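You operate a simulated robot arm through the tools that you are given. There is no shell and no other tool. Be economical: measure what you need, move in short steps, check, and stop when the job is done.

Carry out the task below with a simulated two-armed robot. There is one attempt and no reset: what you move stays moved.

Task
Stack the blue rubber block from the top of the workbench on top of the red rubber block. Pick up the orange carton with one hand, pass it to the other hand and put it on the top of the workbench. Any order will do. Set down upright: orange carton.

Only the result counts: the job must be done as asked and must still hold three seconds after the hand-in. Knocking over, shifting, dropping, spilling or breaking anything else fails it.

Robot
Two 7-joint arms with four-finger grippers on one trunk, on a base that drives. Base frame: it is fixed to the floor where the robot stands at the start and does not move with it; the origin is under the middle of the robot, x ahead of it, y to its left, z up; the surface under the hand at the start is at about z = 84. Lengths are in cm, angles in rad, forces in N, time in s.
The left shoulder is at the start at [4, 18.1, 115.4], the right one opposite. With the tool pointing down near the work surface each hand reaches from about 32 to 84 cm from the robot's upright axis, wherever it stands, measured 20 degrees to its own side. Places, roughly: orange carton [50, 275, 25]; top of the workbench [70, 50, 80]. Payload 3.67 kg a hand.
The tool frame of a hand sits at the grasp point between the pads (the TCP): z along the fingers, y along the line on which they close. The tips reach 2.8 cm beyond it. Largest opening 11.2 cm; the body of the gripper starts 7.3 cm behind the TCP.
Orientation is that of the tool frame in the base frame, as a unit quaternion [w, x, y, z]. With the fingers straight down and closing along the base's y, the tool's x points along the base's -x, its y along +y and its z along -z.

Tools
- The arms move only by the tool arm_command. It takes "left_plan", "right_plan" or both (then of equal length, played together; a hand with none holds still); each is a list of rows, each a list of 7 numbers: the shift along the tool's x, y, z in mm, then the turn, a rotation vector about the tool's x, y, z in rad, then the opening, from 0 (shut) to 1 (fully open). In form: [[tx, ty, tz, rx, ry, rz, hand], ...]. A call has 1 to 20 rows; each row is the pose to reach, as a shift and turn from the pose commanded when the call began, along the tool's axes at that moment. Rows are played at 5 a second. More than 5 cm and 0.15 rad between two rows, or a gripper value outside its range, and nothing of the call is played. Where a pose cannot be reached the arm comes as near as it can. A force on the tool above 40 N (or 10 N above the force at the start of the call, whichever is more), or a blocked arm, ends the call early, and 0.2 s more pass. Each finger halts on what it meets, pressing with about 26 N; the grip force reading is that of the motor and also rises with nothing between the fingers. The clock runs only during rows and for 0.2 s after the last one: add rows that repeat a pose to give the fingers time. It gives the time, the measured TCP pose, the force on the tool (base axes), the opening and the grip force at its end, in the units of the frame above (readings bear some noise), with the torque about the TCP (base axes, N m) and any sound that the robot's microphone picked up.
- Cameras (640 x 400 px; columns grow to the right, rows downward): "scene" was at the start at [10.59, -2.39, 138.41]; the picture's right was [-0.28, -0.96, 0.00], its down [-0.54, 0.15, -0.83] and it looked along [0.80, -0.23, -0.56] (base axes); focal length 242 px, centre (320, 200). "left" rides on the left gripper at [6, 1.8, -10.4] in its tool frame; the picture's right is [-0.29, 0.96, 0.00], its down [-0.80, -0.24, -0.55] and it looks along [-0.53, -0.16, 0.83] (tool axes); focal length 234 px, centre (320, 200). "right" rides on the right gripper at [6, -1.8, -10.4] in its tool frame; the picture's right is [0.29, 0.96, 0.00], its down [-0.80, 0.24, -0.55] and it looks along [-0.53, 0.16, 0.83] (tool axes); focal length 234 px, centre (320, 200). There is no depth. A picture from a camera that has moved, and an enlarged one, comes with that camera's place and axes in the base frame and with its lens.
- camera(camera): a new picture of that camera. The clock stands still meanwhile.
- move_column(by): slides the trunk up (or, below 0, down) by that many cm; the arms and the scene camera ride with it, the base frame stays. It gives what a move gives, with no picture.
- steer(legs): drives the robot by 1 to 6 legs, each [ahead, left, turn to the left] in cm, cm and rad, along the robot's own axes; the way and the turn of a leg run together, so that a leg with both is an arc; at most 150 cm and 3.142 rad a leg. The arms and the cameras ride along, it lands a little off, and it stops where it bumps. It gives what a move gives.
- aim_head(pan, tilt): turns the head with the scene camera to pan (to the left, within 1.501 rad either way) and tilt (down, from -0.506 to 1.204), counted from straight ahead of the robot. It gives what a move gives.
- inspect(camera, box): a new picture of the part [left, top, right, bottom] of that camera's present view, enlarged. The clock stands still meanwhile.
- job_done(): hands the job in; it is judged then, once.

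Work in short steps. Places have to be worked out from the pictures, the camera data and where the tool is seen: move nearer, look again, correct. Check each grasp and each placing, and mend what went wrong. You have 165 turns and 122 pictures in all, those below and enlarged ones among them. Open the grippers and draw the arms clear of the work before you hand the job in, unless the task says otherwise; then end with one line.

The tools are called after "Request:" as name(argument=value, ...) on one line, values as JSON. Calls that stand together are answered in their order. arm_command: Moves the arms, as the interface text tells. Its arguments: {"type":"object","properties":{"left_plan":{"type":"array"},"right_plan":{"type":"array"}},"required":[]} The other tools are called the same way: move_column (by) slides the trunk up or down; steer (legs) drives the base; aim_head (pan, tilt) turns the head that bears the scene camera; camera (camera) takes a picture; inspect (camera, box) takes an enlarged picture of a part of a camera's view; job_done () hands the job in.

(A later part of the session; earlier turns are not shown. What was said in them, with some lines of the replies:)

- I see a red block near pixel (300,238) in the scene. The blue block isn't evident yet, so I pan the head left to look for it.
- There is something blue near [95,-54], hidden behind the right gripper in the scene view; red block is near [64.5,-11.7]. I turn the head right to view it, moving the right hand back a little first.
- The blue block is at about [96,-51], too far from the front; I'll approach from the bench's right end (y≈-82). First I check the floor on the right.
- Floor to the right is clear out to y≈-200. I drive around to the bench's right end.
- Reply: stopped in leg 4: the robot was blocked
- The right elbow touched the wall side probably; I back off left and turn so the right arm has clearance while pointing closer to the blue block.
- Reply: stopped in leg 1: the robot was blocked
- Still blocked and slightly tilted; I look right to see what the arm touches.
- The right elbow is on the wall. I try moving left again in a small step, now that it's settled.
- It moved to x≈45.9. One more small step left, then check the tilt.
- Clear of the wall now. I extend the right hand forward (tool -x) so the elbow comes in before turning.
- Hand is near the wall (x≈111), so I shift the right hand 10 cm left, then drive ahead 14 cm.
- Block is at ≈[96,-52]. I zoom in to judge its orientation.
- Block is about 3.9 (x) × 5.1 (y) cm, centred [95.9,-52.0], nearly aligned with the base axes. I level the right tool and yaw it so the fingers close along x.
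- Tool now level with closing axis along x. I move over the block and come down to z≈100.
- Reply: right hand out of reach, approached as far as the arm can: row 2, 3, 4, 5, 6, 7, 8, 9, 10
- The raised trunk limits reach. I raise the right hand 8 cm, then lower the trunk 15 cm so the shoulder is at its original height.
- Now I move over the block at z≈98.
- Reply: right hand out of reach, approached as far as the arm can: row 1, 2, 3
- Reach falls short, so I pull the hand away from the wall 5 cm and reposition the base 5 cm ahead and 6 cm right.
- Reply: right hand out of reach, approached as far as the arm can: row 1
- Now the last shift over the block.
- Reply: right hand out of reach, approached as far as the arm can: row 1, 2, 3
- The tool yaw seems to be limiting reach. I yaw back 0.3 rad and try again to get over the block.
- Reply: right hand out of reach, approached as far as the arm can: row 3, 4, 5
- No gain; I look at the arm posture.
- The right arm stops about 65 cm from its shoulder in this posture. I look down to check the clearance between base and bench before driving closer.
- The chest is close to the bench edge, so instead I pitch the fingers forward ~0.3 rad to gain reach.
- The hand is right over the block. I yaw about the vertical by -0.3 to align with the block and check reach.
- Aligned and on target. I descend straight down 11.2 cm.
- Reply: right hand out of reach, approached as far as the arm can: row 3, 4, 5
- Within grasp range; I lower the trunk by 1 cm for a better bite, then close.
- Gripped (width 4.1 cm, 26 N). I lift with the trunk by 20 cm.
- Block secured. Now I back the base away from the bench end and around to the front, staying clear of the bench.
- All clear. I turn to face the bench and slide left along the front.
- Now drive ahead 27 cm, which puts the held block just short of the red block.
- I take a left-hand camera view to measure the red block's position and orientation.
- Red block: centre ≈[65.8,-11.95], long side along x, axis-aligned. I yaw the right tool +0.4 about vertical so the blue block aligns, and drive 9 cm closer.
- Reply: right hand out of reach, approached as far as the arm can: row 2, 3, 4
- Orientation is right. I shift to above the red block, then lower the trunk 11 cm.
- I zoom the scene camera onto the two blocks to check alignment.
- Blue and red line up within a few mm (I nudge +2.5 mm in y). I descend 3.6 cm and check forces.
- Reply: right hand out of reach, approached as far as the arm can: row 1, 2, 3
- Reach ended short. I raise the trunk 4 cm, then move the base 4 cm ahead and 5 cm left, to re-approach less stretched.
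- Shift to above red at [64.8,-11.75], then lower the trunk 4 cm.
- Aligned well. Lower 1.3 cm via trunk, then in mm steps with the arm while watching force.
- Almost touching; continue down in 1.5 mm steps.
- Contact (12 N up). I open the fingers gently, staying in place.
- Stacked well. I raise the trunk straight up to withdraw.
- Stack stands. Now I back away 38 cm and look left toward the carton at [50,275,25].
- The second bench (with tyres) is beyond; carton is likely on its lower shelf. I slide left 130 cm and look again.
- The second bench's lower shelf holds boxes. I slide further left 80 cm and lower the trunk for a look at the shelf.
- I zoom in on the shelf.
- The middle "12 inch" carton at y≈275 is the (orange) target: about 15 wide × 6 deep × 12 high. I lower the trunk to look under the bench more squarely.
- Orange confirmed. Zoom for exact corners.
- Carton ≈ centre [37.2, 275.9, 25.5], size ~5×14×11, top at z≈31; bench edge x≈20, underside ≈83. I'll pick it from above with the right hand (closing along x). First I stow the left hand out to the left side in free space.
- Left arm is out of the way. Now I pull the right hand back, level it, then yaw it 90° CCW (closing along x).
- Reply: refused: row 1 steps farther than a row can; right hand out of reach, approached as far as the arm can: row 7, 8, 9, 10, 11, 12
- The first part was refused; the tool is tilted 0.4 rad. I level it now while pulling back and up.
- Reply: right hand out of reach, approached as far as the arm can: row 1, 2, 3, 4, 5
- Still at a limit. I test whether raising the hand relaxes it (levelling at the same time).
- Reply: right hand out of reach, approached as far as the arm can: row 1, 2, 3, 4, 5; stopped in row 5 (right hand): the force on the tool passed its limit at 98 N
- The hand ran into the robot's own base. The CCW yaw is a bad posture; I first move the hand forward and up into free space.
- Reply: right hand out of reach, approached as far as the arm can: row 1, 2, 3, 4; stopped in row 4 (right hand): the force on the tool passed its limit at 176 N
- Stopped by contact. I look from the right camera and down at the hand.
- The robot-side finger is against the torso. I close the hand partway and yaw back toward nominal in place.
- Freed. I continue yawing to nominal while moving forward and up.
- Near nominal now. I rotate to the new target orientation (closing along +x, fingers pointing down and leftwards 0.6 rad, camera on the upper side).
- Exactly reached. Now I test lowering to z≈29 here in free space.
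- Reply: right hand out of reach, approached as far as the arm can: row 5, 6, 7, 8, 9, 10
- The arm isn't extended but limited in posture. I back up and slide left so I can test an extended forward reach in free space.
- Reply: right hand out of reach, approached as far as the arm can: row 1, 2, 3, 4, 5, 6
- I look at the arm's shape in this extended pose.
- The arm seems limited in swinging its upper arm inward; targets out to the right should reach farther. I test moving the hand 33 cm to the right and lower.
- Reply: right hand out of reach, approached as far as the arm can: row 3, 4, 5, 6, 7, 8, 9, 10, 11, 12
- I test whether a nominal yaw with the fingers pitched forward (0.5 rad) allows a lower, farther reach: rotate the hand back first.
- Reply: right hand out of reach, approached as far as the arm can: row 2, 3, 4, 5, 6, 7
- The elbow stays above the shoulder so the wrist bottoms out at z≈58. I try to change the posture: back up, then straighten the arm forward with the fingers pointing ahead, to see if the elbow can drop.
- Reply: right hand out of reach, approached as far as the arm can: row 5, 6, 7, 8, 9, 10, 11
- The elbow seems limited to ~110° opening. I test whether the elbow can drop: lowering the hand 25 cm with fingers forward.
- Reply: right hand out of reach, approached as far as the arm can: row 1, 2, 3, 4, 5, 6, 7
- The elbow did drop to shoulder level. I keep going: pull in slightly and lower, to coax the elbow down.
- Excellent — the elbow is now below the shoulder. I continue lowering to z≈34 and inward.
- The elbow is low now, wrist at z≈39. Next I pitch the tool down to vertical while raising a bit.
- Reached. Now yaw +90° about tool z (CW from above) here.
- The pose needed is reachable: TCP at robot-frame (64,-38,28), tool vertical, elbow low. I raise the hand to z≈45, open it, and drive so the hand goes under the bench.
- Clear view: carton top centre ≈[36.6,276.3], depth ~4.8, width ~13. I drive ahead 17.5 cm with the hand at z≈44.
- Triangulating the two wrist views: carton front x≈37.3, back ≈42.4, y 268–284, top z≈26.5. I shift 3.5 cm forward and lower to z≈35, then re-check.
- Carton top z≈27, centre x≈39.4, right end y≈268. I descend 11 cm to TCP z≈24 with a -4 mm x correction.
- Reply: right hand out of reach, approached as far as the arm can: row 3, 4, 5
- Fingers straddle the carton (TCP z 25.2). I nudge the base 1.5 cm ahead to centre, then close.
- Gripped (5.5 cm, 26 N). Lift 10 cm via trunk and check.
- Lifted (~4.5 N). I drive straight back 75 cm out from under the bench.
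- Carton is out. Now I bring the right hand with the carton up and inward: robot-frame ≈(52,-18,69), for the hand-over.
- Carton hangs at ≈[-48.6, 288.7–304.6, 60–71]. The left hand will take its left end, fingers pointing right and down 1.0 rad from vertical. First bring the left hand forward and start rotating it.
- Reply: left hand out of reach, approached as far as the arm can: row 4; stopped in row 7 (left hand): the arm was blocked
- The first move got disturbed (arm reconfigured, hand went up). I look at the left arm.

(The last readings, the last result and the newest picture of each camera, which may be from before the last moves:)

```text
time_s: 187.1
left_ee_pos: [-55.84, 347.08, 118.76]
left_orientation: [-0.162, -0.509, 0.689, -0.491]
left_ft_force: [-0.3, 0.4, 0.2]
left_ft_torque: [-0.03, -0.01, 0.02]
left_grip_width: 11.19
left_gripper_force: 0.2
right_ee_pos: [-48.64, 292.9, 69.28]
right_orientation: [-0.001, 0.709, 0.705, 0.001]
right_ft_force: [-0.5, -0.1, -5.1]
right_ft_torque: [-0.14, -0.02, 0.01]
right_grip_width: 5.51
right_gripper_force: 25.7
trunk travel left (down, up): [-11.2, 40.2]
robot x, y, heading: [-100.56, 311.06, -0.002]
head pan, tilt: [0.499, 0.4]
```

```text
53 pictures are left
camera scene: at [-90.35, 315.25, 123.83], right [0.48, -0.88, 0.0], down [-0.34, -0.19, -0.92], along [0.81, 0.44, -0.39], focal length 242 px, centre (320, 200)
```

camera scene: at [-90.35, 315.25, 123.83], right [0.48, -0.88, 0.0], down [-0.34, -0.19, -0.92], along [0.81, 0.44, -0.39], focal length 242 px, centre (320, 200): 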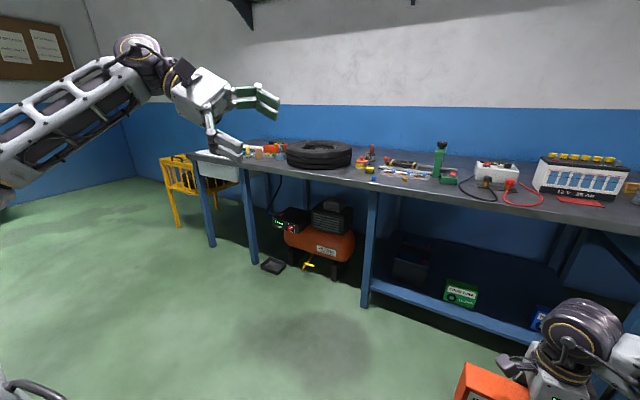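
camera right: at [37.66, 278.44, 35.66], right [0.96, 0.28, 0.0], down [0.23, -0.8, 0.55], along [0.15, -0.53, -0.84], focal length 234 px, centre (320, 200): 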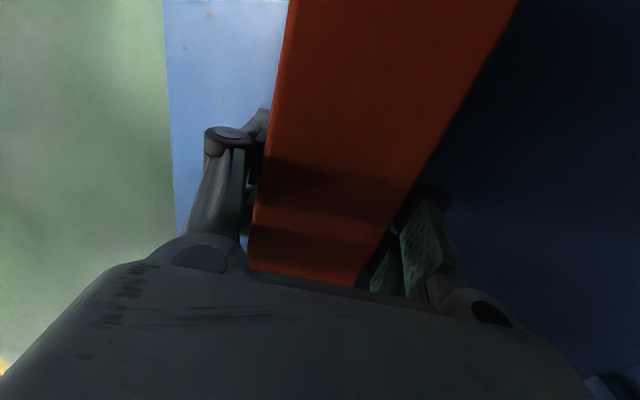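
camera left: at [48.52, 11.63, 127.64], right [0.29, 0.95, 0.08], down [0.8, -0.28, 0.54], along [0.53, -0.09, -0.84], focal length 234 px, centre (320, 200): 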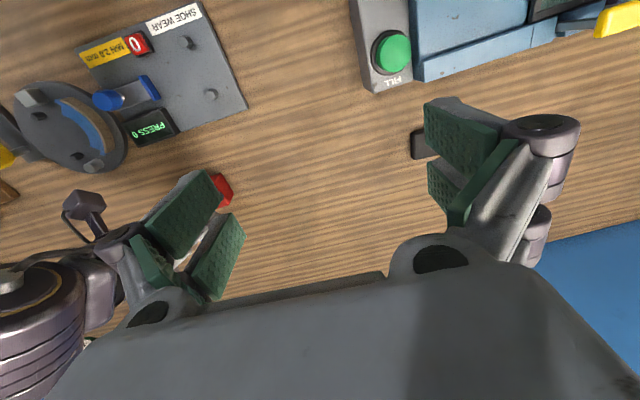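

The left arm's elbow is now low; fine. I finish the rotation to the target orientation while lowering 15 cm.

Request:
arm_command(left_plan=[[-34, 4, 22, -0.072, 0, -0.113, 1], [-69, 8, 45, -0.145, 0, -0.226, 1], [-104, 12, 67, -0.217, 0, -0.339, 1], [-139, 16, 90, -0.29, 0.002, -0.452, 1], [-139, 16, 90, -0.29, 0.002, -0.452, 1]])

```text
time_s: 188.3
left_ee_pos: [-49.0, 346.55, 103.69]
left_orientation: [0.34, 0.62, -0.62, 0.34]
left_ft_force: [-0.5, -0.5, 1.1]
left_ft_torque: [0.01, -0.04, 0.02]
left_grip_width: 11.21
left_gripper_force: 0.0
right_ee_pos: [-48.5, 293.03, 69.33]
right_orientation: [-0.002, 0.709, 0.705, 0.002]
right_ft_force: [-0.1, -1.2, -4.7]
right_ft_torque: [-0.15, -0.03, 0.0]
right_grip_width: 5.51
right_gripper_force: 25.9
trunk travel left (down, up): [-11.2, 40.2]
robot x, y, heading: [-100.61, 310.59, 0.0]
head pan, tilt: [0.499, 0.4]
```

Orientation exact. I advance along the tool axis to the pre-grasp point 18 cm from the carton's left end.

Request:
arm_command(left_plan=[[-8, -1, 44, 0, 0, 0, 1], [-16, -1, 89, 0, 0, 0, 1], [-23, -2, 133, 0, 0, 0, 1], [-31, -2, 178, 0, 0, 0, 1], [-39, -3, 222, 0, 0, 0, 1], [-47, -3, 267, 0, 0, 0, 1], [-54, -4, 311, 0, 0, 0, 1], [-62, -4, 356, 0, 0, 0, 1], [-70, -4, 400, 0, 0, 0, 1], [-70, -4, 400, 0, 0, 0, 1]])

Request:
aim_head(pan=0.0, tilt=0.7)

Request:
camera(camera="scene")

Request:
camera(camera="left")

```text
time_s: 190.5
left_ee_pos: [-48.57, 316.77, 76.48]
left_orientation: [-0.34, -0.62, 0.62, -0.339]
left_ft_force: [-0.6, 0.2, 0.0]
left_ft_torque: [0.04, -0.02, -0.01]
left_grip_width: 11.21
left_gripper_force: 0.1
right_ee_pos: [-48.57, 293.1, 69.29]
right_orientation: [-0.003, 0.709, 0.705, 0.002]
right_ft_force: [-0.2, -0.2, -3.4]
right_ft_torque: [-0.17, -0.01, 0.0]
right_grip_width: 5.48
right_gripper_force: 25.6
trunk travel left (down, up): [-11.2, 40.2]
robot x, y, heading: [-100.54, 310.57, -0.003]
head pan, tilt: [0.499, 0.4]
```

```text
time_s: 191.4
left_ee_pos: [-48.51, 316.96, 76.48]
left_orientation: [-0.34, -0.62, 0.621, -0.339]
left_ft_force: [0.1, 0.1, 0.1]
left_ft_torque: [-0.01, 0.01, -0.01]
left_grip_width: 11.19
left_gripper_force: 0.0
right_ee_pos: [-48.57, 293.01, 69.15]
right_orientation: [-0.002, 0.709, 0.705, 0.001]
right_ft_force: [0.4, 0.8, -5.3]
right_ft_torque: [-0.14, -0.02, 0.01]
right_grip_width: 5.48
right_gripper_force: 25.7
trunk travel left (down, up): [-11.2, 40.2]
robot x, y, heading: [-100.45, 310.65, -0.002]
head pan, tilt: [0.0, 0.7]
```

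```text
52 pictures are left
camera scene: at [-89.99, 310.82, 121.15], right [0.0, -1.0, 0.0], down [-0.64, 0.0, -0.76], along [0.76, 0.0, -0.64], focal length 242 px, centre (320, 200)
```

scene: 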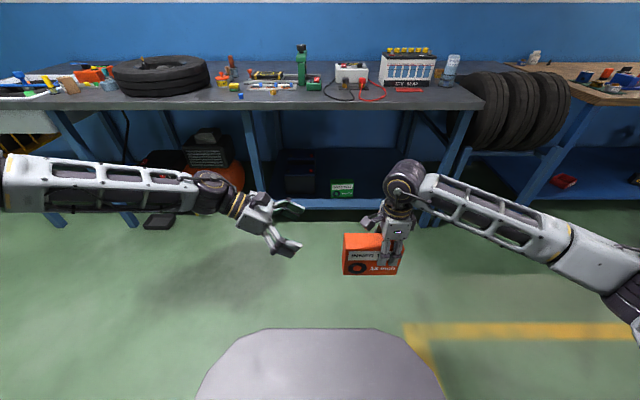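

```text
51 pictures are left
camera left: at [-50.32, 322.34, 87.14], right [-0.96, 0.16, -0.24], down [0.24, 0.9, -0.37], along [0.16, -0.42, -0.9], focal length 234 px, centre (320, 200)
```

left: 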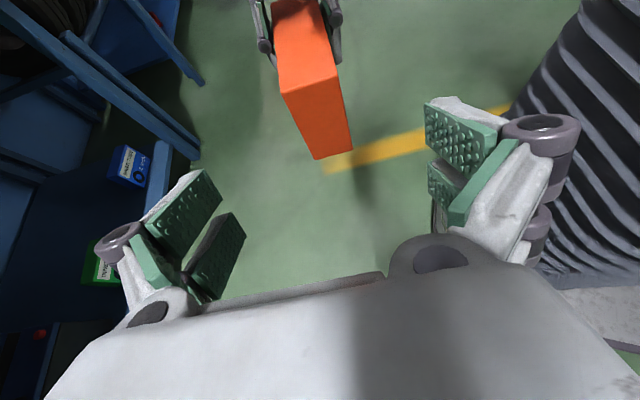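

Carton spans z≈61–72, left end y≈304.7, aligned with the left fingers. I advance 17.9 cm along the tool axis.

Request:
arm_command(left_plan=[[0, 0, 45, 0, 0, 0, 1], [0, 0, 90, 0, 0, 0, 1], [0, 0, 130, 0, 0, 0, 1], [2, 0, 160, 0, 0, 0, 1], [2, 0, 179, 0, 0, 0, 1], [2, 0, 179, 0, 0, 0, 1]])

Request:
camera(camera="left")

Request:
inspect(camera="scene", box=[220, 140, 480, 310])

```text
time_s: 192.8
left_ee_pos: [-52.16, 307.83, 72.3]
left_orientation: [-0.34, -0.62, 0.621, -0.339]
left_ft_force: [0.3, -0.4, -0.4]
left_ft_torque: [0.01, 0.04, 0.01]
left_grip_width: 11.18
left_gripper_force: 0.1
left hand out of reach, approached as far as the arm can: row 2, 3, 4, 5, 6
right_ee_pos: [-48.59, 293.03, 69.29]
right_orientation: [-0.002, 0.709, 0.705, 0.001]
right_ft_force: [-0.2, -0.5, -3.8]
right_ft_torque: [-0.15, 0.01, -0.01]
right_grip_width: 5.49
right_gripper_force: 25.8
trunk travel left (down, up): [-11.2, 40.2]
robot x, y, heading: [-100.57, 310.79, -0.002]
head pan, tilt: [0.0, 0.7]
```

```text
50 pictures are left
camera left: at [-53.91, 313.3, 83.0], right [-0.96, 0.16, -0.24], down [0.24, 0.9, -0.37], along [0.16, -0.42, -0.9], focal length 234 px, centre (320, 200)
```

left: 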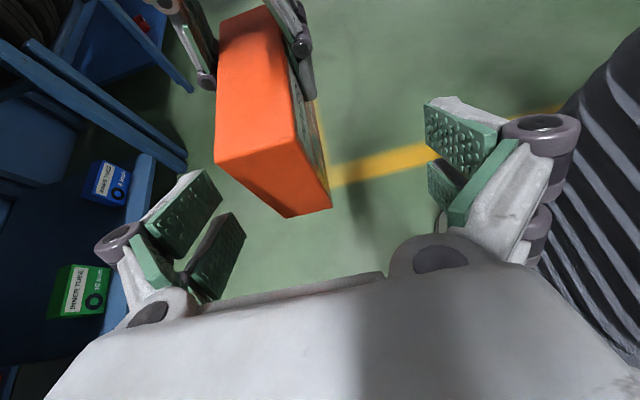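

```text
2.35 times, centred on (350, 225) of scene
camera zoom: at [-89.99, 310.81, 121.14], right [0.0, -1.0, 0.0], down [-0.64, 0.0, -0.76], along [0.76, 0.0, -0.64], focal length 570 px, centre (249, 141)
```

zoom: 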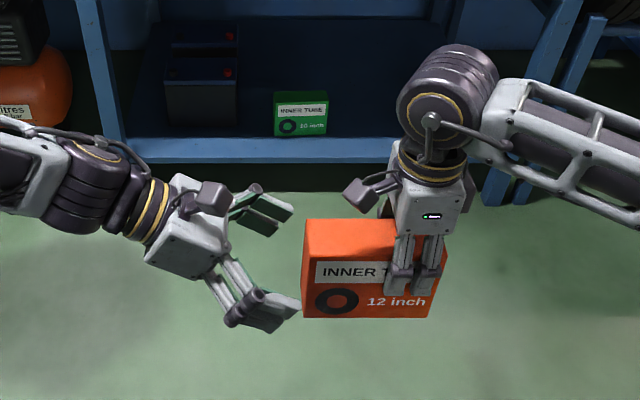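

Left reach is limited, so I back the left hand slightly to a comfortable pose and bring the carton to it: raise the right hand 7 cm, then slide it left.

Request:
arm_command(left_plan=[[-7, -18, -27, 0, 0, 0, 1], [-14, -36, -53, 0, 0, 0, 1], [-14, -36, -53, 0, 0, 0, 1]], right_plan=[[0, 0, -35, 0, 0, 0, 0.2], [0, 0, -70, 0, 0, 0, 0.2], [0, 0, -70, 0, 0, 0, 0.2]])

```text
time_s: 193.6
left_ee_pos: [-48.18, 313.14, 73.78]
left_orientation: [-0.34, -0.62, 0.621, -0.338]
left_ft_force: [-0.5, 0.4, -0.6]
left_ft_torque: [0.01, 0.04, -0.01]
left_grip_width: 11.21
left_gripper_force: 0.1
right_ee_pos: [-48.64, 293.15, 76.06]
right_orientation: [-0.002, 0.709, 0.705, 0.001]
right_ft_force: [-0.6, 0.2, -5.0]
right_ft_torque: [-0.17, -0.04, -0.04]
right_grip_width: 5.48
right_gripper_force: 26.5
trunk travel left (down, up): [-11.2, 40.2]
robot x, y, heading: [-100.28, 310.85, 0.005]
head pan, tilt: [0.0, 0.7]
```

Both reached. Slide the carton left 11 cm into the left hand's jaws.

Request:
arm_command(right_plan=[[35, 0, 0, 0, 0, 0, 0.2], [70, 2, 0, 0, 0, 0, 0.2], [95, 3, 0, 0, 0, 0, 0.2], [110, 4, 0, 0, 0, 0, 0.2], [110, 4, 0, 0, 0, 0, 0.2]])

Request:
camera(camera="left")

Request:
inspect(camera="scene", box=[180, 140, 440, 310])

```text
time_s: 194.8
left_ee_pos: [-48.08, 313.09, 73.89]
left_orientation: [-0.341, -0.619, 0.621, -0.339]
left_ft_force: [0.7, -0.5, -0.4]
left_ft_torque: [-0.01, 0.01, 0.01]
left_grip_width: 11.18
left_gripper_force: 0.1
right_ee_pos: [-47.97, 304.2, 76.31]
right_orientation: [-0.002, 0.709, 0.706, 0.001]
right_ft_force: [0.7, -0.1, -4.1]
right_ft_torque: [-0.15, 0.0, 0.01]
right_grip_width: 5.48
right_gripper_force: 25.3
trunk travel left (down, up): [-11.2, 40.2]
robot x, y, heading: [-100.38, 310.37, -0.008]
head pan, tilt: [0.0, 0.7]
```

```text
48 pictures are left
camera left: at [-50.03, 318.59, 84.63], right [-0.96, 0.16, -0.24], down [0.24, 0.9, -0.37], along [0.16, -0.42, -0.9], focal length 234 px, centre (320, 200)
```

left: 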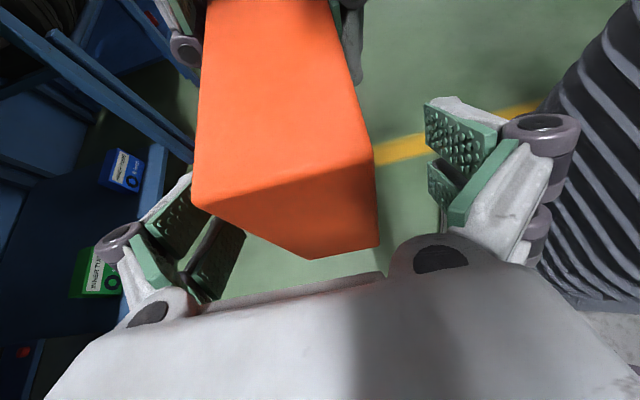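

```text
2.35 times, centred on (310, 225) of scene
camera zoom: at [-90.0, 310.79, 121.14], right [0.0, -1.0, 0.0], down [-0.64, 0.0, -0.76], along [0.76, 0.0, -0.64], focal length 570 px, centre (344, 141)
```

zoom: 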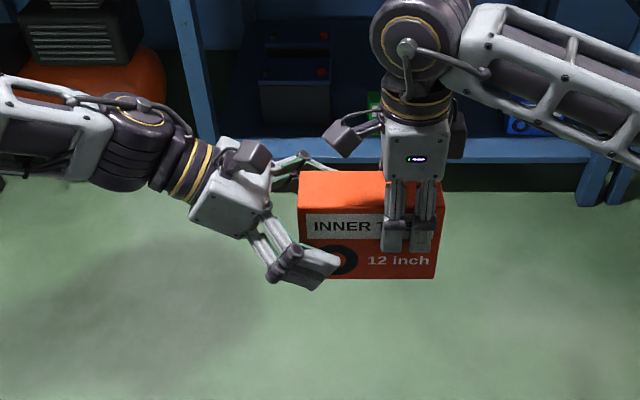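

The carton end is between the left fingers. Close the left hand while the right keeps holding.

Request:
arm_command(left_plan=[[0, 0, 0, 0, 0, 0, 0.7], [0, 0, 0, 0, 0, 0, 0.5], [0, 0, 0, 0, 0, 0, 0.3], [0, 0, 0, 0, 0, 0, 0.2], [0, 0, 0, 0, 0, 0, 0.2], [0, 0, 0, 0, 0, 0, 0.2]])

Request:
inspect(camera="scene", box=[180, 140, 440, 310])

```text
time_s: 196.2
left_ee_pos: [-48.1, 313.18, 73.91]
left_orientation: [0.338, 0.622, -0.619, 0.34]
left_ft_force: [14.8, 3.1, -0.3]
left_ft_torque: [0.13, -0.05, 0.67]
left_grip_width: 5.48
left_gripper_force: 26.1
right_ee_pos: [-48.09, 304.12, 76.22]
right_orientation: [-0.003, 0.708, 0.706, 0.001]
right_ft_force: [-15.0, -2.3, -0.9]
right_ft_torque: [-0.06, 0.4, 0.63]
right_grip_width: 5.5
right_gripper_force: 25.8
trunk travel left (down, up): [-11.2, 40.2]
robot x, y, heading: [-100.28, 310.76, -0.0]
head pan, tilt: [0.0, 0.7]
```

```text
2.35 times, centred on (310, 225) of scene
camera zoom: at [-89.99, 310.82, 121.14], right [0.0, -1.0, 0.0], down [-0.64, 0.0, -0.76], along [0.76, 0.0, -0.64], focal length 570 px, centre (344, 141)
```

zoom: 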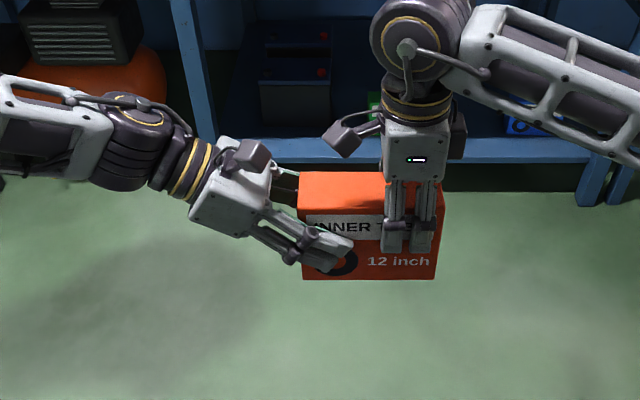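

Both hands hold it. I open the right hand and withdraw it upward.

Request:
arm_command(right_plan=[[0, 0, 0, 0, 0, 0, 0.55], [0, 0, 0, 0, 0, 0, 0.75], [0, 0, 0, 0, 0, 0, 0.9], [0, 0, 0, 0, 0, 0, 0.9], [0, 0, -30, 0, 0, 0, 0.9], [0, 0, -65, 0, 0, 0, 0.9], [0, 0, -65, 0, 0, 0, 0.9]])

Request:
camera(camera="scene")

```text
time_s: 197.8
left_ee_pos: [-48.25, 313.12, 73.99]
left_orientation: [-0.341, -0.62, 0.62, -0.339]
left_ft_force: [-1.1, 0.0, -0.9]
left_ft_torque: [0.23, 0.01, -0.02]
left_grip_width: 5.51
left_gripper_force: 26.1
right_ee_pos: [-47.86, 304.13, 83.05]
right_orientation: [-0.003, 0.709, 0.705, 0.001]
right_ft_force: [0.1, -0.3, -0.8]
right_ft_torque: [-0.01, 0.0, 0.01]
right_grip_width: 10.08
right_gripper_force: 0.0
trunk travel left (down, up): [-11.2, 40.2]
robot x, y, heading: [-100.61, 311.07, -0.004]
head pan, tilt: [0.0, 0.7]
```

```text
45 pictures are left
camera scene: at [-89.98, 310.81, 121.14], right [0.0, -1.0, 0.0], down [-0.64, 0.0, -0.76], along [0.76, 0.0, -0.64], focal length 242 px, centre (320, 200)
```

scene: 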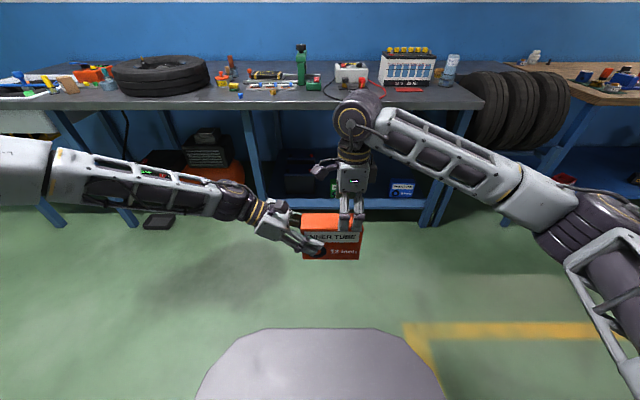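

Right hand is clear above. Move it further up and away to the right.

Request:
arm_command(right_plan=[[0, 0, -40, 0, 0, 0, 0.9], [-20, 0, -75, 0, 0, 0, 0.9], [-60, 0, -90, 0, 0, 0, 0.9], [-105, 0, -90, 0, 0, 0, 0.9], [-150, 0, -90, 0, 0, 0, 0.6], [-195, 0, -90, 0, 0, 0, 0.4], [-240, 0, -90, 0, 0, 0, 0.4]])

Request:
camera(camera="scene")

```text
time_s: 199.4
left_ee_pos: [-48.25, 313.09, 73.97]
left_orientation: [-0.34, -0.619, 0.621, -0.338]
left_ft_force: [0.5, 0.3, -0.1]
left_ft_torque: [0.22, 0.0, 0.01]
left_grip_width: 5.49
left_gripper_force: 25.8
right_ee_pos: [-48.52, 279.79, 91.58]
right_orientation: [-0.002, 0.709, 0.705, 0.001]
right_ft_force: [0.5, -0.3, 1.5]
right_ft_torque: [0.01, -0.05, 0.0]
right_grip_width: 4.47
right_gripper_force: 0.0
trunk travel left (down, up): [-11.2, 40.2]
robot x, y, heading: [-101.11, 310.83, -0.001]
head pan, tilt: [0.0, 0.7]
```

```text
44 pictures are left
camera scene: at [-90.04, 310.72, 121.15], right [0.0, -1.0, 0.0], down [-0.64, 0.0, -0.76], along [0.76, 0.0, -0.64], focal length 242 px, centre (320, 200)
```

scene: 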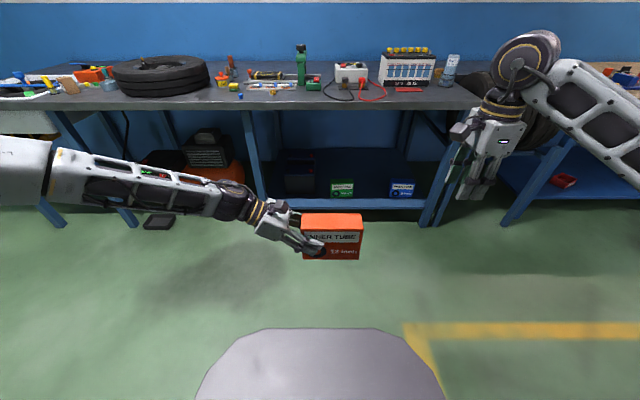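

The left hand holds the carton alone. I test extending the left arm 12 cm forward so it can reach the free area behind the bench's front objects.

Request:
arm_command(left_plan=[[0, -30, 0, 0, 0, 0, 0.2], [0, -60, 0, 0, 0, 0, 0.2], [0, -90, 0, 0, 0, 0, 0.2], [0, -120, 0, 0, 0, 0, 0.2], [0, -120, 0, 0, 0, 0, 0.2]])

Request:
camera(camera="scene")

```text
time_s: 200.6
left_ee_pos: [-39.13, 315.68, 76.62]
left_orientation: [-0.341, -0.619, 0.621, -0.339]
left_ft_force: [0.9, -0.1, -4.2]
left_ft_torque: [0.25, 0.0, 0.01]
left_grip_width: 5.48
left_gripper_force: 26.0
left hand out of reach, approached as far as the arm can: row 2, 3, 4, 5
right_ee_pos: [-48.58, 280.02, 91.63]
right_orientation: [-0.003, 0.709, 0.705, 0.001]
right_ft_force: [0.4, -0.6, 0.3]
right_ft_torque: [-0.03, 0.0, -0.03]
right_grip_width: 4.47
right_gripper_force: 0.0
trunk travel left (down, up): [-11.2, 40.2]
robot x, y, heading: [-100.8, 311.22, -0.0]
head pan, tilt: [0.0, 0.7]
```

```text
43 pictures are left
camera scene: at [-89.99, 310.8, 121.14], right [0.0, -1.0, 0.0], down [-0.64, 0.0, -0.76], along [0.76, 0.0, -0.64], focal length 242 px, centre (320, 200)
```

scene: 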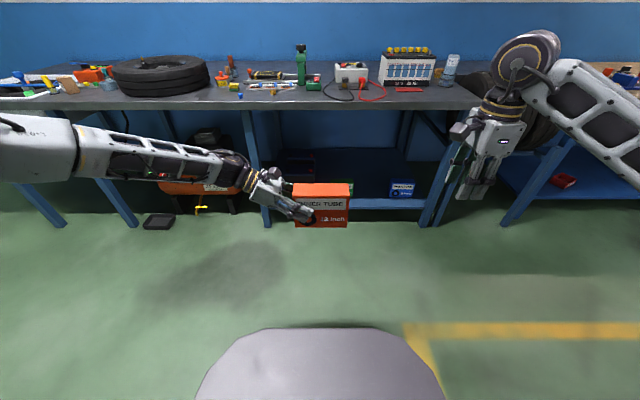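

Extended to robot-frame x≈61.5; enough. I raise the trunk 30 cm, drive ahead to x≈-53, and slide right toward the workbench.

Request:
move_column(by=30)

Request:
steer(legs=[[47, 0, 0], [0, -150, 0], [0, -150, 0]])

Request:
camera(camera="scene")

```text
time_s: 203.6
left_ee_pos: [-39.12, 315.76, 106.56]
left_orientation: [-0.34, -0.62, 0.621, -0.338]
left_ft_force: [0.4, 0.5, -4.6]
left_ft_torque: [0.24, 0.02, -0.02]
left_grip_width: 5.5
left_gripper_force: 26.3
right_ee_pos: [-48.52, 279.87, 121.63]
right_orientation: [-0.002, 0.709, 0.705, 0.002]
right_ft_force: [-0.2, -0.7, 0.4]
right_ft_torque: [0.02, -0.03, 0.0]
right_grip_width: 4.49
right_gripper_force: 0.0
trunk travel left (down, up): [-41.2, 10.2]
robot x, y, heading: [-100.67, 310.74, -0.008]
head pan, tilt: [0.0, 0.7]
```

```text
time_s: 221.2
left_ee_pos: [7.62, 14.66, 106.53]
left_orientation: [0.336, 0.627, -0.614, 0.343]
left_ft_force: [-0.1, 0.3, -3.6]
left_ft_torque: [0.22, 0.0, 0.01]
left_grip_width: 5.49
left_gripper_force: 26.3
right_ee_pos: [-0.96, -21.18, 121.68]
right_orientation: [-0.003, 0.7, 0.714, 0.0]
right_ft_force: [-0.9, 0.1, -0.5]
right_ft_torque: [0.04, -0.02, 0.0]
right_grip_width: 4.48
right_gripper_force: 0.0
trunk travel left (down, up): [-41.2, 10.2]
robot x, y, heading: [-53.71, 8.76, 0.023]
head pan, tilt: [0.0, 0.7]
```

```text
42 pictures are left
camera scene: at [-43.06, 8.69, 151.15], right [0.02, -1.0, 0.0], down [-0.64, -0.01, -0.76], along [0.76, 0.02, -0.64], focal length 242 px, centre (320, 200)
```

scene: 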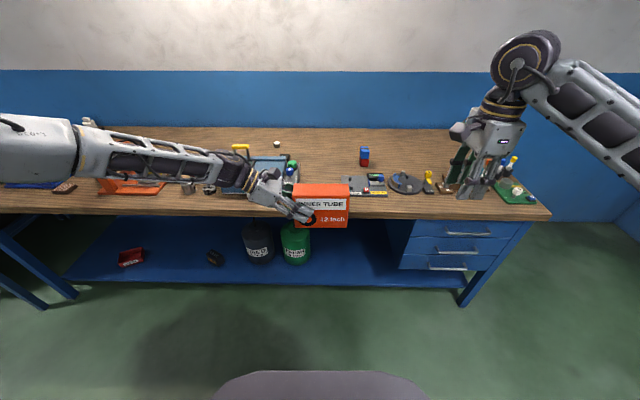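

The stack is intact and everything held. I correct heading and y, and drive forward to x≈-8.

Request:
steer(legs=[[0, -3.2, -0.023], [45, 0, 0]])

Request:
camera(camera="scene")

Request:
camera(camera="left")

```text
time_s: 224.4
left_ee_pos: [52.68, 9.51, 106.66]
left_orientation: [-0.342, -0.618, 0.622, -0.338]
left_ft_force: [-0.7, -0.3, -3.5]
left_ft_torque: [0.24, 0.0, 0.0]
left_grip_width: 5.5
left_gripper_force: 25.8
right_ee_pos: [43.1, -26.22, 121.61]
right_orientation: [-0.003, 0.711, 0.703, 0.001]
right_ft_force: [-0.4, 0.3, -0.3]
right_ft_torque: [0.03, 0.04, 0.0]
right_grip_width: 4.5
right_gripper_force: 0.1
trunk travel left (down, up): [-41.2, 10.2]
robot x, y, heading: [-8.59, 4.74, -0.011]
head pan, tilt: [0.0, 0.7]
```

```text
41 pictures are left
camera scene: at [1.77, 4.98, 151.16], right [-0.01, -1.0, 0.0], down [-0.64, 0.01, -0.76], along [0.76, -0.01, -0.64], focal length 242 px, centre (320, 200)
```

scene: 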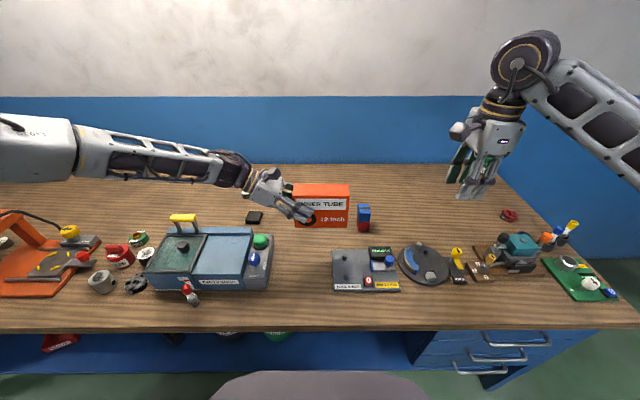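

```text
40 pictures are left
camera left: at [50.85, 15.02, 117.35], right [-0.96, 0.16, -0.24], down [0.25, 0.89, -0.37], along [0.16, -0.42, -0.9], focal length 234 px, centre (320, 200)
```

left: 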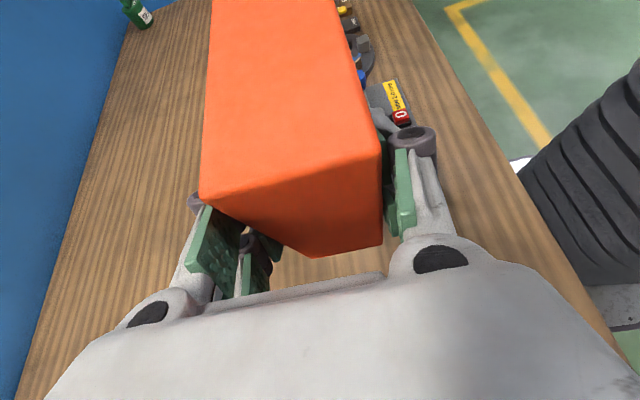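

Free spot: carton centred ≈[63,4] behind the gauge board, 6 cm left of the stack. I drive 10.5 cm ahead.

Request:
steer(legs=[[10.5, 0.3, 0.01]])

Request:
move_column(by=-8)

Request:
camera(camera="scene")

```text
time_s: 225.6
left_ee_pos: [63.18, 10.33, 106.62]
left_orientation: [0.34, 0.62, -0.62, 0.339]
left_ft_force: [0.7, 0.7, -4.3]
left_ft_torque: [0.24, 0.02, -0.02]
left_grip_width: 5.48
left_gripper_force: 25.7
right_ee_pos: [53.96, -25.54, 121.7]
right_orientation: [-0.002, 0.707, 0.707, 0.002]
right_ft_force: [0.1, 0.6, -0.2]
right_ft_torque: [-0.02, -0.01, -0.03]
right_grip_width: 4.45
right_gripper_force: 0.0
trunk travel left (down, up): [-41.2, 10.2]
robot x, y, heading: [1.96, 5.09, 0.006]
head pan, tilt: [0.0, 0.7]
```

```text
time_s: 226.8
left_ee_pos: [63.2, 10.18, 98.64]
left_orientation: [0.34, 0.621, -0.62, 0.339]
left_ft_force: [0.7, 1.1, -4.7]
left_ft_torque: [0.24, -0.01, 0.01]
left_grip_width: 5.48
left_gripper_force: 26.0
right_ee_pos: [54.02, -25.57, 113.55]
right_orientation: [-0.001, 0.708, 0.706, 0.001]
right_ft_force: [-0.6, 0.0, -0.4]
right_ft_torque: [0.01, 0.02, 0.0]
right_grip_width: 4.49
right_gripper_force: 0.0
trunk travel left (down, up): [-33.2, 18.2]
robot x, y, heading: [2.13, 5.22, -0.0]
head pan, tilt: [0.0, 0.7]
```

```text
39 pictures are left
camera scene: at [12.5, 5.32, 143.11], right [0.0, -1.0, 0.0], down [-0.64, 0.0, -0.76], along [0.76, 0.0, -0.64], focal length 242 px, centre (320, 200)
```

scene: 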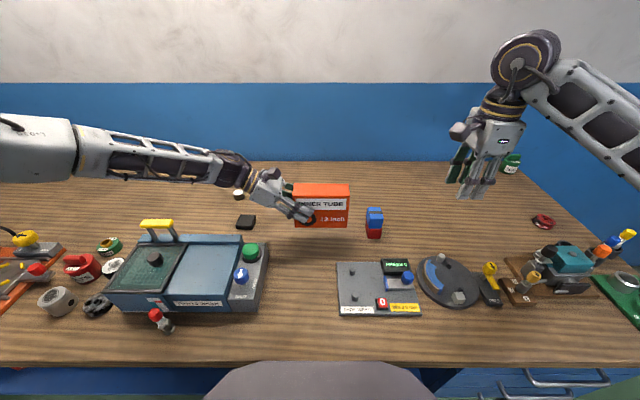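

Good location. Lower another 5.5 cm and inspect.

Request:
move_column(by=-5.5)

Request:
inspect(camera="scene", box=[200, 130, 420, 270])

```text
time_s: 227.7
left_ee_pos: [63.23, 10.23, 93.22]
left_orientation: [0.339, 0.621, -0.62, 0.339]
left_ft_force: [0.3, 0.2, -3.8]
left_ft_torque: [0.22, 0.0, 0.0]
left_grip_width: 5.5
left_gripper_force: 26.3
right_ee_pos: [53.92, -25.46, 108.25]
right_orientation: [-0.003, 0.708, 0.706, 0.001]
right_ft_force: [0.8, -0.6, -0.2]
right_ft_torque: [0.03, 0.01, 0.01]
right_grip_width: 4.5
right_gripper_force: 0.0
trunk travel left (down, up): [-27.7, 23.7]
robot x, y, heading: [1.82, 5.72, 0.003]
head pan, tilt: [0.0, 0.7]
```

```text
2.86 times, centred on (310, 200) of scene
camera zoom: at [12.44, 5.32, 137.68], right [0.0, -1.0, 0.0], down [-0.64, 0.0, -0.76], along [0.76, 0.0, -0.64], focal length 692 px, centre (349, 200)
```

zoom: 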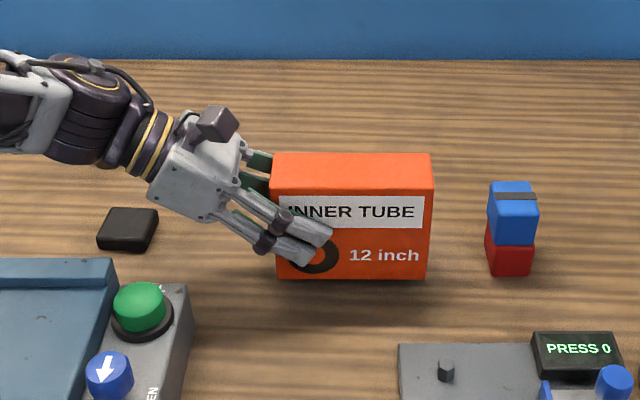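

Level and clear of neighbours. Lower 1.5 cm more, then creep down with the arm watching the force.

Request:
move_column(by=-1.5)

Request:
arm_command(left_plan=[[-2.5, 0, 1.6, 0, 0, 0, 0.2], [-5, 0, 3.2, 0, 0, 0, 0.2], [-5, 0, 3.2, 0, 0, 0, 0.2]])

```text
time_s: 228.3
left_ee_pos: [63.21, 10.28, 91.7]
left_orientation: [0.34, 0.62, -0.62, 0.34]
left_ft_force: [0.8, 0.4, -3.6]
left_ft_torque: [0.23, -0.04, 0.0]
left_grip_width: 5.49
left_gripper_force: 25.5
right_ee_pos: [53.92, -25.53, 106.76]
right_orientation: [-0.002, 0.707, 0.707, 0.002]
right_ft_force: [0.5, 0.3, 0.6]
right_ft_torque: [-0.02, -0.05, 0.02]
right_grip_width: 4.49
right_gripper_force: 0.0
trunk travel left (down, up): [-26.2, 25.2]
robot x, y, heading: [1.95, 5.23, 0.003]
head pan, tilt: [0.0, 0.7]
```

```text
time_s: 229.1
left_ee_pos: [63.01, 10.43, 91.12]
left_orientation: [0.34, 0.621, -0.62, 0.339]
left_ft_force: [-0.3, -0.5, -4.5]
left_ft_torque: [0.21, 0.01, 0.01]
left_grip_width: 5.5
left_gripper_force: 25.9
right_ee_pos: [53.98, -25.52, 106.76]
right_orientation: [-0.002, 0.708, 0.707, 0.001]
right_ft_force: [-0.9, -0.1, 0.0]
right_ft_torque: [-0.03, 0.02, 0.03]
right_grip_width: 4.5
right_gripper_force: 0.1
trunk travel left (down, up): [-26.2, 25.2]
robot x, y, heading: [2.01, 5.29, -0.002]
head pan, tilt: [0.0, 0.7]
```

No contact yet; continue 6 mm more in small steps.

Request:
arm_command(left_plan=[[-1.7, 0, 1.1, 0, 0, 0, 0.2], [-3.4, 0, 2.2, 0, 0, 0, 0.2], [-5, 0, 3.2, 0, 0, 0, 0.2], [-5, 0, 3.2, 0, 0, 0, 0.2]])

```text
time_s: 230.1
left_ee_pos: [62.83, 10.43, 91.09]
left_orientation: [0.339, 0.621, -0.62, 0.339]
left_ft_force: [0.6, 0.0, -4.2]
left_ft_torque: [0.19, -0.03, 0.01]
left_grip_width: 5.48
left_gripper_force: 25.9
left hand out of reach, approached as far as the arm can: row 1, 2, 3, 4
right_ee_pos: [53.99, -25.48, 106.71]
right_orientation: [-0.003, 0.708, 0.707, 0.001]
right_ft_force: [0.6, 0.8, 0.6]
right_ft_torque: [0.01, 0.04, 0.01]
right_grip_width: 4.5
right_gripper_force: 0.1
trunk travel left (down, up): [-26.2, 25.2]
robot x, y, heading: [2.03, 5.65, 0.003]
head pan, tilt: [0.0, 0.7]
```

Arm is at its limit; I use the trunk in small steps instead.

Request:
move_column(by=-0.4)

Request:
inspect(camera="scene", box=[270, 170, 370, 240])

```text
time_s: 230.7
left_ee_pos: [62.99, 10.47, 90.48]
left_orientation: [0.339, 0.621, -0.62, 0.339]
left_ft_force: [0.5, -0.2, -4.1]
left_ft_torque: [0.14, -0.01, 0.0]
left_grip_width: 5.48
left_gripper_force: 26.2
right_ee_pos: [53.96, -25.6, 106.34]
right_orientation: [-0.002, 0.708, 0.706, 0.002]
right_ft_force: [0.4, -0.8, -0.4]
right_ft_torque: [0.01, -0.06, 0.0]
right_grip_width: 4.48
right_gripper_force: 0.1
trunk travel left (down, up): [-25.8, 25.6]
robot x, y, heading: [1.87, 4.95, -0.0]
head pan, tilt: [0.0, 0.7]
```

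```text
5.71 times, centred on (320, 205) of scene
camera zoom: at [12.46, 5.32, 135.8], right [0.0, -1.0, 0.0], down [-0.64, 0.0, -0.76], along [0.76, 0.0, -0.64], focal length 1385 px, centre (320, 171)
```

zoom: 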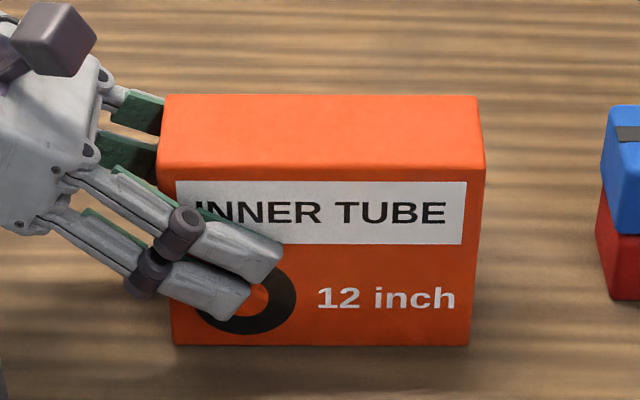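

The torque is dropping (one edge starting to touch). Lower 0.3 cm.

Request:
move_column(by=-0.3)

```text
time_s: 231.2
left_ee_pos: [62.9, 10.51, 90.47]
left_orientation: [0.339, 0.62, -0.62, 0.341]
left_ft_force: [-0.4, 0.8, 10.5]
left_ft_torque: [0.2, -0.03, 0.0]
left_grip_width: 5.48
left_gripper_force: 25.7
right_ee_pos: [53.89, -25.56, 106.17]
right_orientation: [-0.002, 0.708, 0.707, 0.002]
right_ft_force: [0.4, -0.4, -0.4]
right_ft_torque: [0.0, -0.01, -0.01]
right_grip_width: 4.46
right_gripper_force: 0.0
trunk travel left (down, up): [-25.5, 25.9]
robot x, y, heading: [1.71, 5.56, 0.004]
head pan, tilt: [0.0, 0.7]
```

Firm contact (10 N up). I release gently in place.

Request:
arm_command(left_plan=[[0, 0, 0, 0, 0, 0, 0.45], [0, 0, 0, 0, 0, 0, 0.52], [0, 0, 0, 0, 0, 0, 0.62], [0, 0, 0, 0, 0, 0, 0.75], [0, 0, 0, 0, 0, 0, 0.8], [0, 0, 0, 0, 0, 0, 0.8]])

Request:
inspect(camera="scene", box=[230, 150, 390, 250])

Request:
camera(camera="left")

```text
time_s: 232.6
left_ee_pos: [62.93, 10.56, 90.28]
left_orientation: [0.339, 0.621, -0.62, 0.339]
left_ft_force: [-0.5, 0.3, 0.0]
left_ft_torque: [0.0, 0.03, 0.0]
left_grip_width: 8.99
left_gripper_force: 0.1
right_ee_pos: [53.9, -25.51, 106.1]
right_orientation: [-0.003, 0.707, 0.707, 0.001]
right_ft_force: [-0.3, 0.0, 0.7]
right_ft_torque: [0.0, 0.0, 0.01]
right_grip_width: 4.44
right_gripper_force: 0.1
trunk travel left (down, up): [-25.5, 25.9]
robot x, y, heading: [2.03, 5.52, 0.001]
head pan, tilt: [0.0, 0.7]
```

```text
4.00 times, centred on (310, 200) of scene
camera zoom: at [12.43, 5.32, 135.51], right [0.0, -1.0, 0.0], down [-0.64, 0.0, -0.76], along [0.76, 0.0, -0.64], focal length 969 px, centre (360, 200)
```

zoom: 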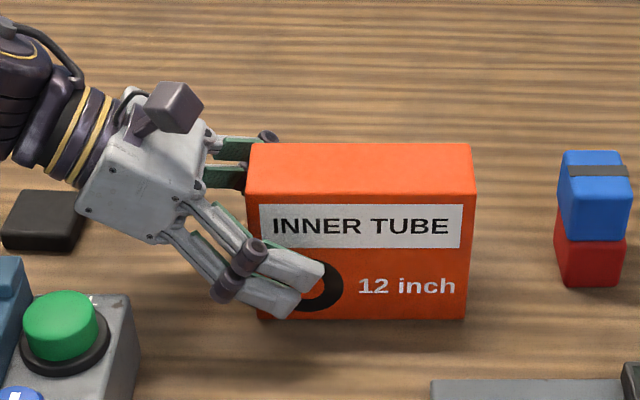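

```text
35 pictures are left
camera left: at [61.04, 16.02, 100.97], right [-0.96, 0.15, -0.24], down [0.24, 0.9, -0.37], along [0.16, -0.41, -0.9], focal length 234 px, centre (320, 200)
```

left: 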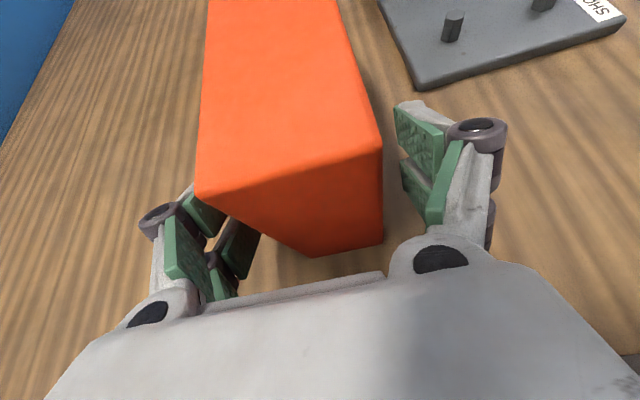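

Carton stands upright on its own. I withdraw along the tool's axis slightly (opening fully), then up by trunk.

Request:
arm_command(left_plan=[[0, 0, -20, 0, 0, 0, 0.85], [0, 0, -50, 0, 0, 0, 0.9], [0, 0, -80, 0, 0, 0, 0.9]])

Request:
move_column(by=18)

Request:
camera(camera="scene")

```text
time_s: 233.4
left_ee_pos: [62.77, 17.4, 94.65]
left_orientation: [-0.34, -0.62, 0.62, -0.34]
left_ft_force: [-0.8, 0.2, 0.3]
left_ft_torque: [0.04, 0.03, -0.01]
left_grip_width: 10.11
left_gripper_force: 0.1
right_ee_pos: [53.79, -25.42, 106.12]
right_orientation: [-0.001, 0.708, 0.706, 0.001]
right_ft_force: [0.0, 0.1, -0.6]
right_ft_torque: [-0.01, 0.02, 0.05]
right_grip_width: 4.48
right_gripper_force: 0.1
trunk travel left (down, up): [-25.5, 25.9]
robot x, y, heading: [1.86, 5.35, -0.002]
head pan, tilt: [0.0, 0.7]
```

```text
time_s: 235.4
left_ee_pos: [62.85, 17.53, 112.54]
left_orientation: [-0.34, -0.62, 0.62, -0.339]
left_ft_force: [-0.6, -0.6, 0.8]
left_ft_torque: [0.0, -0.01, 0.0]
left_grip_width: 10.08
left_gripper_force: 0.0
right_ee_pos: [53.93, -25.44, 123.97]
right_orientation: [-0.003, 0.708, 0.707, 0.001]
right_ft_force: [0.3, -0.3, 0.2]
right_ft_torque: [0.02, 0.0, 0.04]
right_grip_width: 4.45
right_gripper_force: 0.0
trunk travel left (down, up): [-43.5, 7.9]
robot x, y, heading: [1.58, 4.99, 0.006]
head pan, tilt: [0.0, 0.7]
```

```text
34 pictures are left
camera scene: at [12.44, 5.32, 153.5], right [0.0, -1.0, 0.0], down [-0.64, 0.0, -0.76], along [0.76, 0.0, -0.64], focal length 242 px, centre (320, 200)
```

scene: 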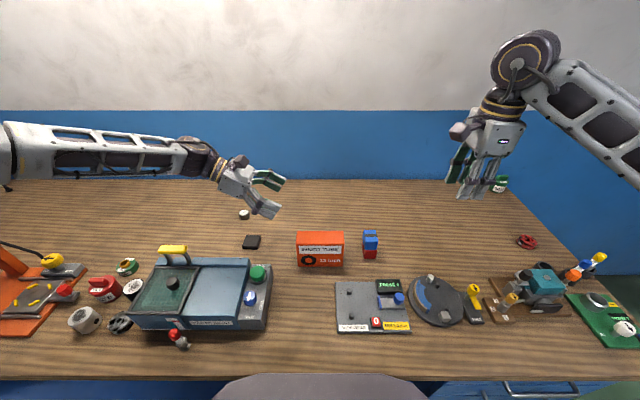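

Carton upright, stack intact, hands clear. I open the grippers and back away from the bench.

Request:
arm_command(left_plan=[[0, 0, 0, 0, 0, 0, 1], [0, 0, 0, 0, 0, 0, 1], [0, 0, 0, 0, 0, 0, 1]], right_plan=[[0, 0, 0, 0, 0, 0, 0.7], [0, 0, 0, 0, 0, 0, 1], [0, 0, 0, 0, 0, 0, 1]])

Request:
steer(legs=[[-45, 0, 0]])

Request:
camera(camera="scene")

Request:
inspect(camera="scene", box=[260, 120, 420, 220])

```text
time_s: 236.2
left_ee_pos: [62.84, 17.37, 112.54]
left_orientation: [0.339, 0.621, -0.62, 0.339]
left_ft_force: [-0.7, 0.0, 0.4]
left_ft_torque: [0.0, 0.01, 0.02]
left_grip_width: 11.18
left_gripper_force: 0.0
right_ee_pos: [54.03, -25.37, 124.12]
right_orientation: [-0.003, 0.707, 0.707, 0.001]
right_ft_force: [0.1, 0.2, -0.2]
right_ft_torque: [0.02, 0.0, -0.02]
right_grip_width: 11.19
right_gripper_force: 0.0
trunk travel left (down, up): [-43.5, 7.9]
robot x, y, heading: [1.62, 5.63, 0.0]
head pan, tilt: [0.0, 0.7]
```

```text
time_s: 238.9
left_ee_pos: [18.83, 17.37, 112.48]
left_orientation: [0.339, 0.622, -0.619, 0.339]
left_ft_force: [-0.2, -0.9, -0.2]
left_ft_torque: [0.02, 0.0, 0.04]
left_grip_width: 11.18
left_gripper_force: 0.0
right_ee_pos: [9.83, -25.34, 124.09]
right_orientation: [-0.003, 0.707, 0.707, 0.001]
right_ft_force: [0.1, -0.2, -0.3]
right_ft_torque: [-0.01, 0.01, 0.02]
right_grip_width: 11.22
right_gripper_force: 0.1
trunk travel left (down, up): [-43.5, 7.9]
robot x, y, heading: [-42.18, 5.03, -0.002]
head pan, tilt: [0.0, 0.7]
```

```text
33 pictures are left
camera scene: at [-31.66, 5.27, 153.49], right [0.0, -1.0, 0.0], down [-0.64, 0.0, -0.76], along [0.76, 0.0, -0.64], focal length 242 px, centre (320, 200)
```

scene: 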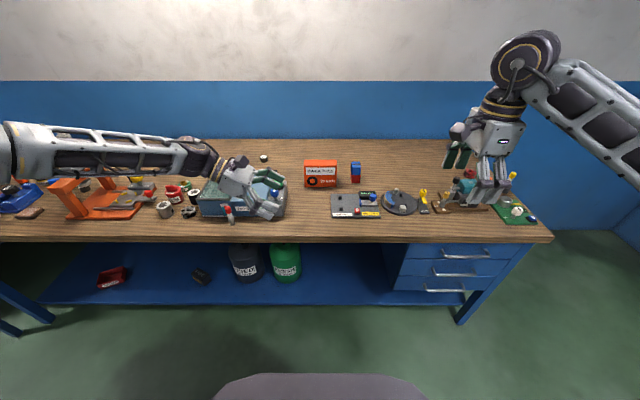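

```text
4.00 times, centred on (340, 170) of scene
camera zoom: at [-31.66, 5.27, 153.49], right [0.0, -1.0, 0.0], down [-0.64, 0.0, -0.76], along [0.76, 0.0, -0.64], focal length 969 px, centre (240, 320)
```

zoom: 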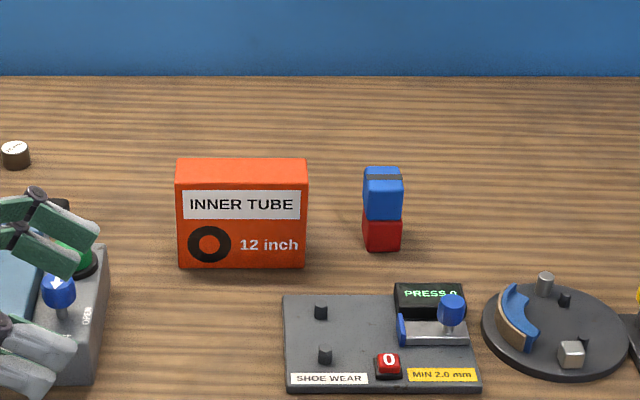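

The blue block is on the red one, the carton is upright on the workbench, and the hands are empty and clear, so I hand in.

Request:
job_done()

```text
The job is handed in.
```

The blue block is stacked on the red block. The orange carton was picked up with the right hand, passed to the left, and set upright on the workbench. I opened both grippers, backed the robot away from the bench, and handed the job in.
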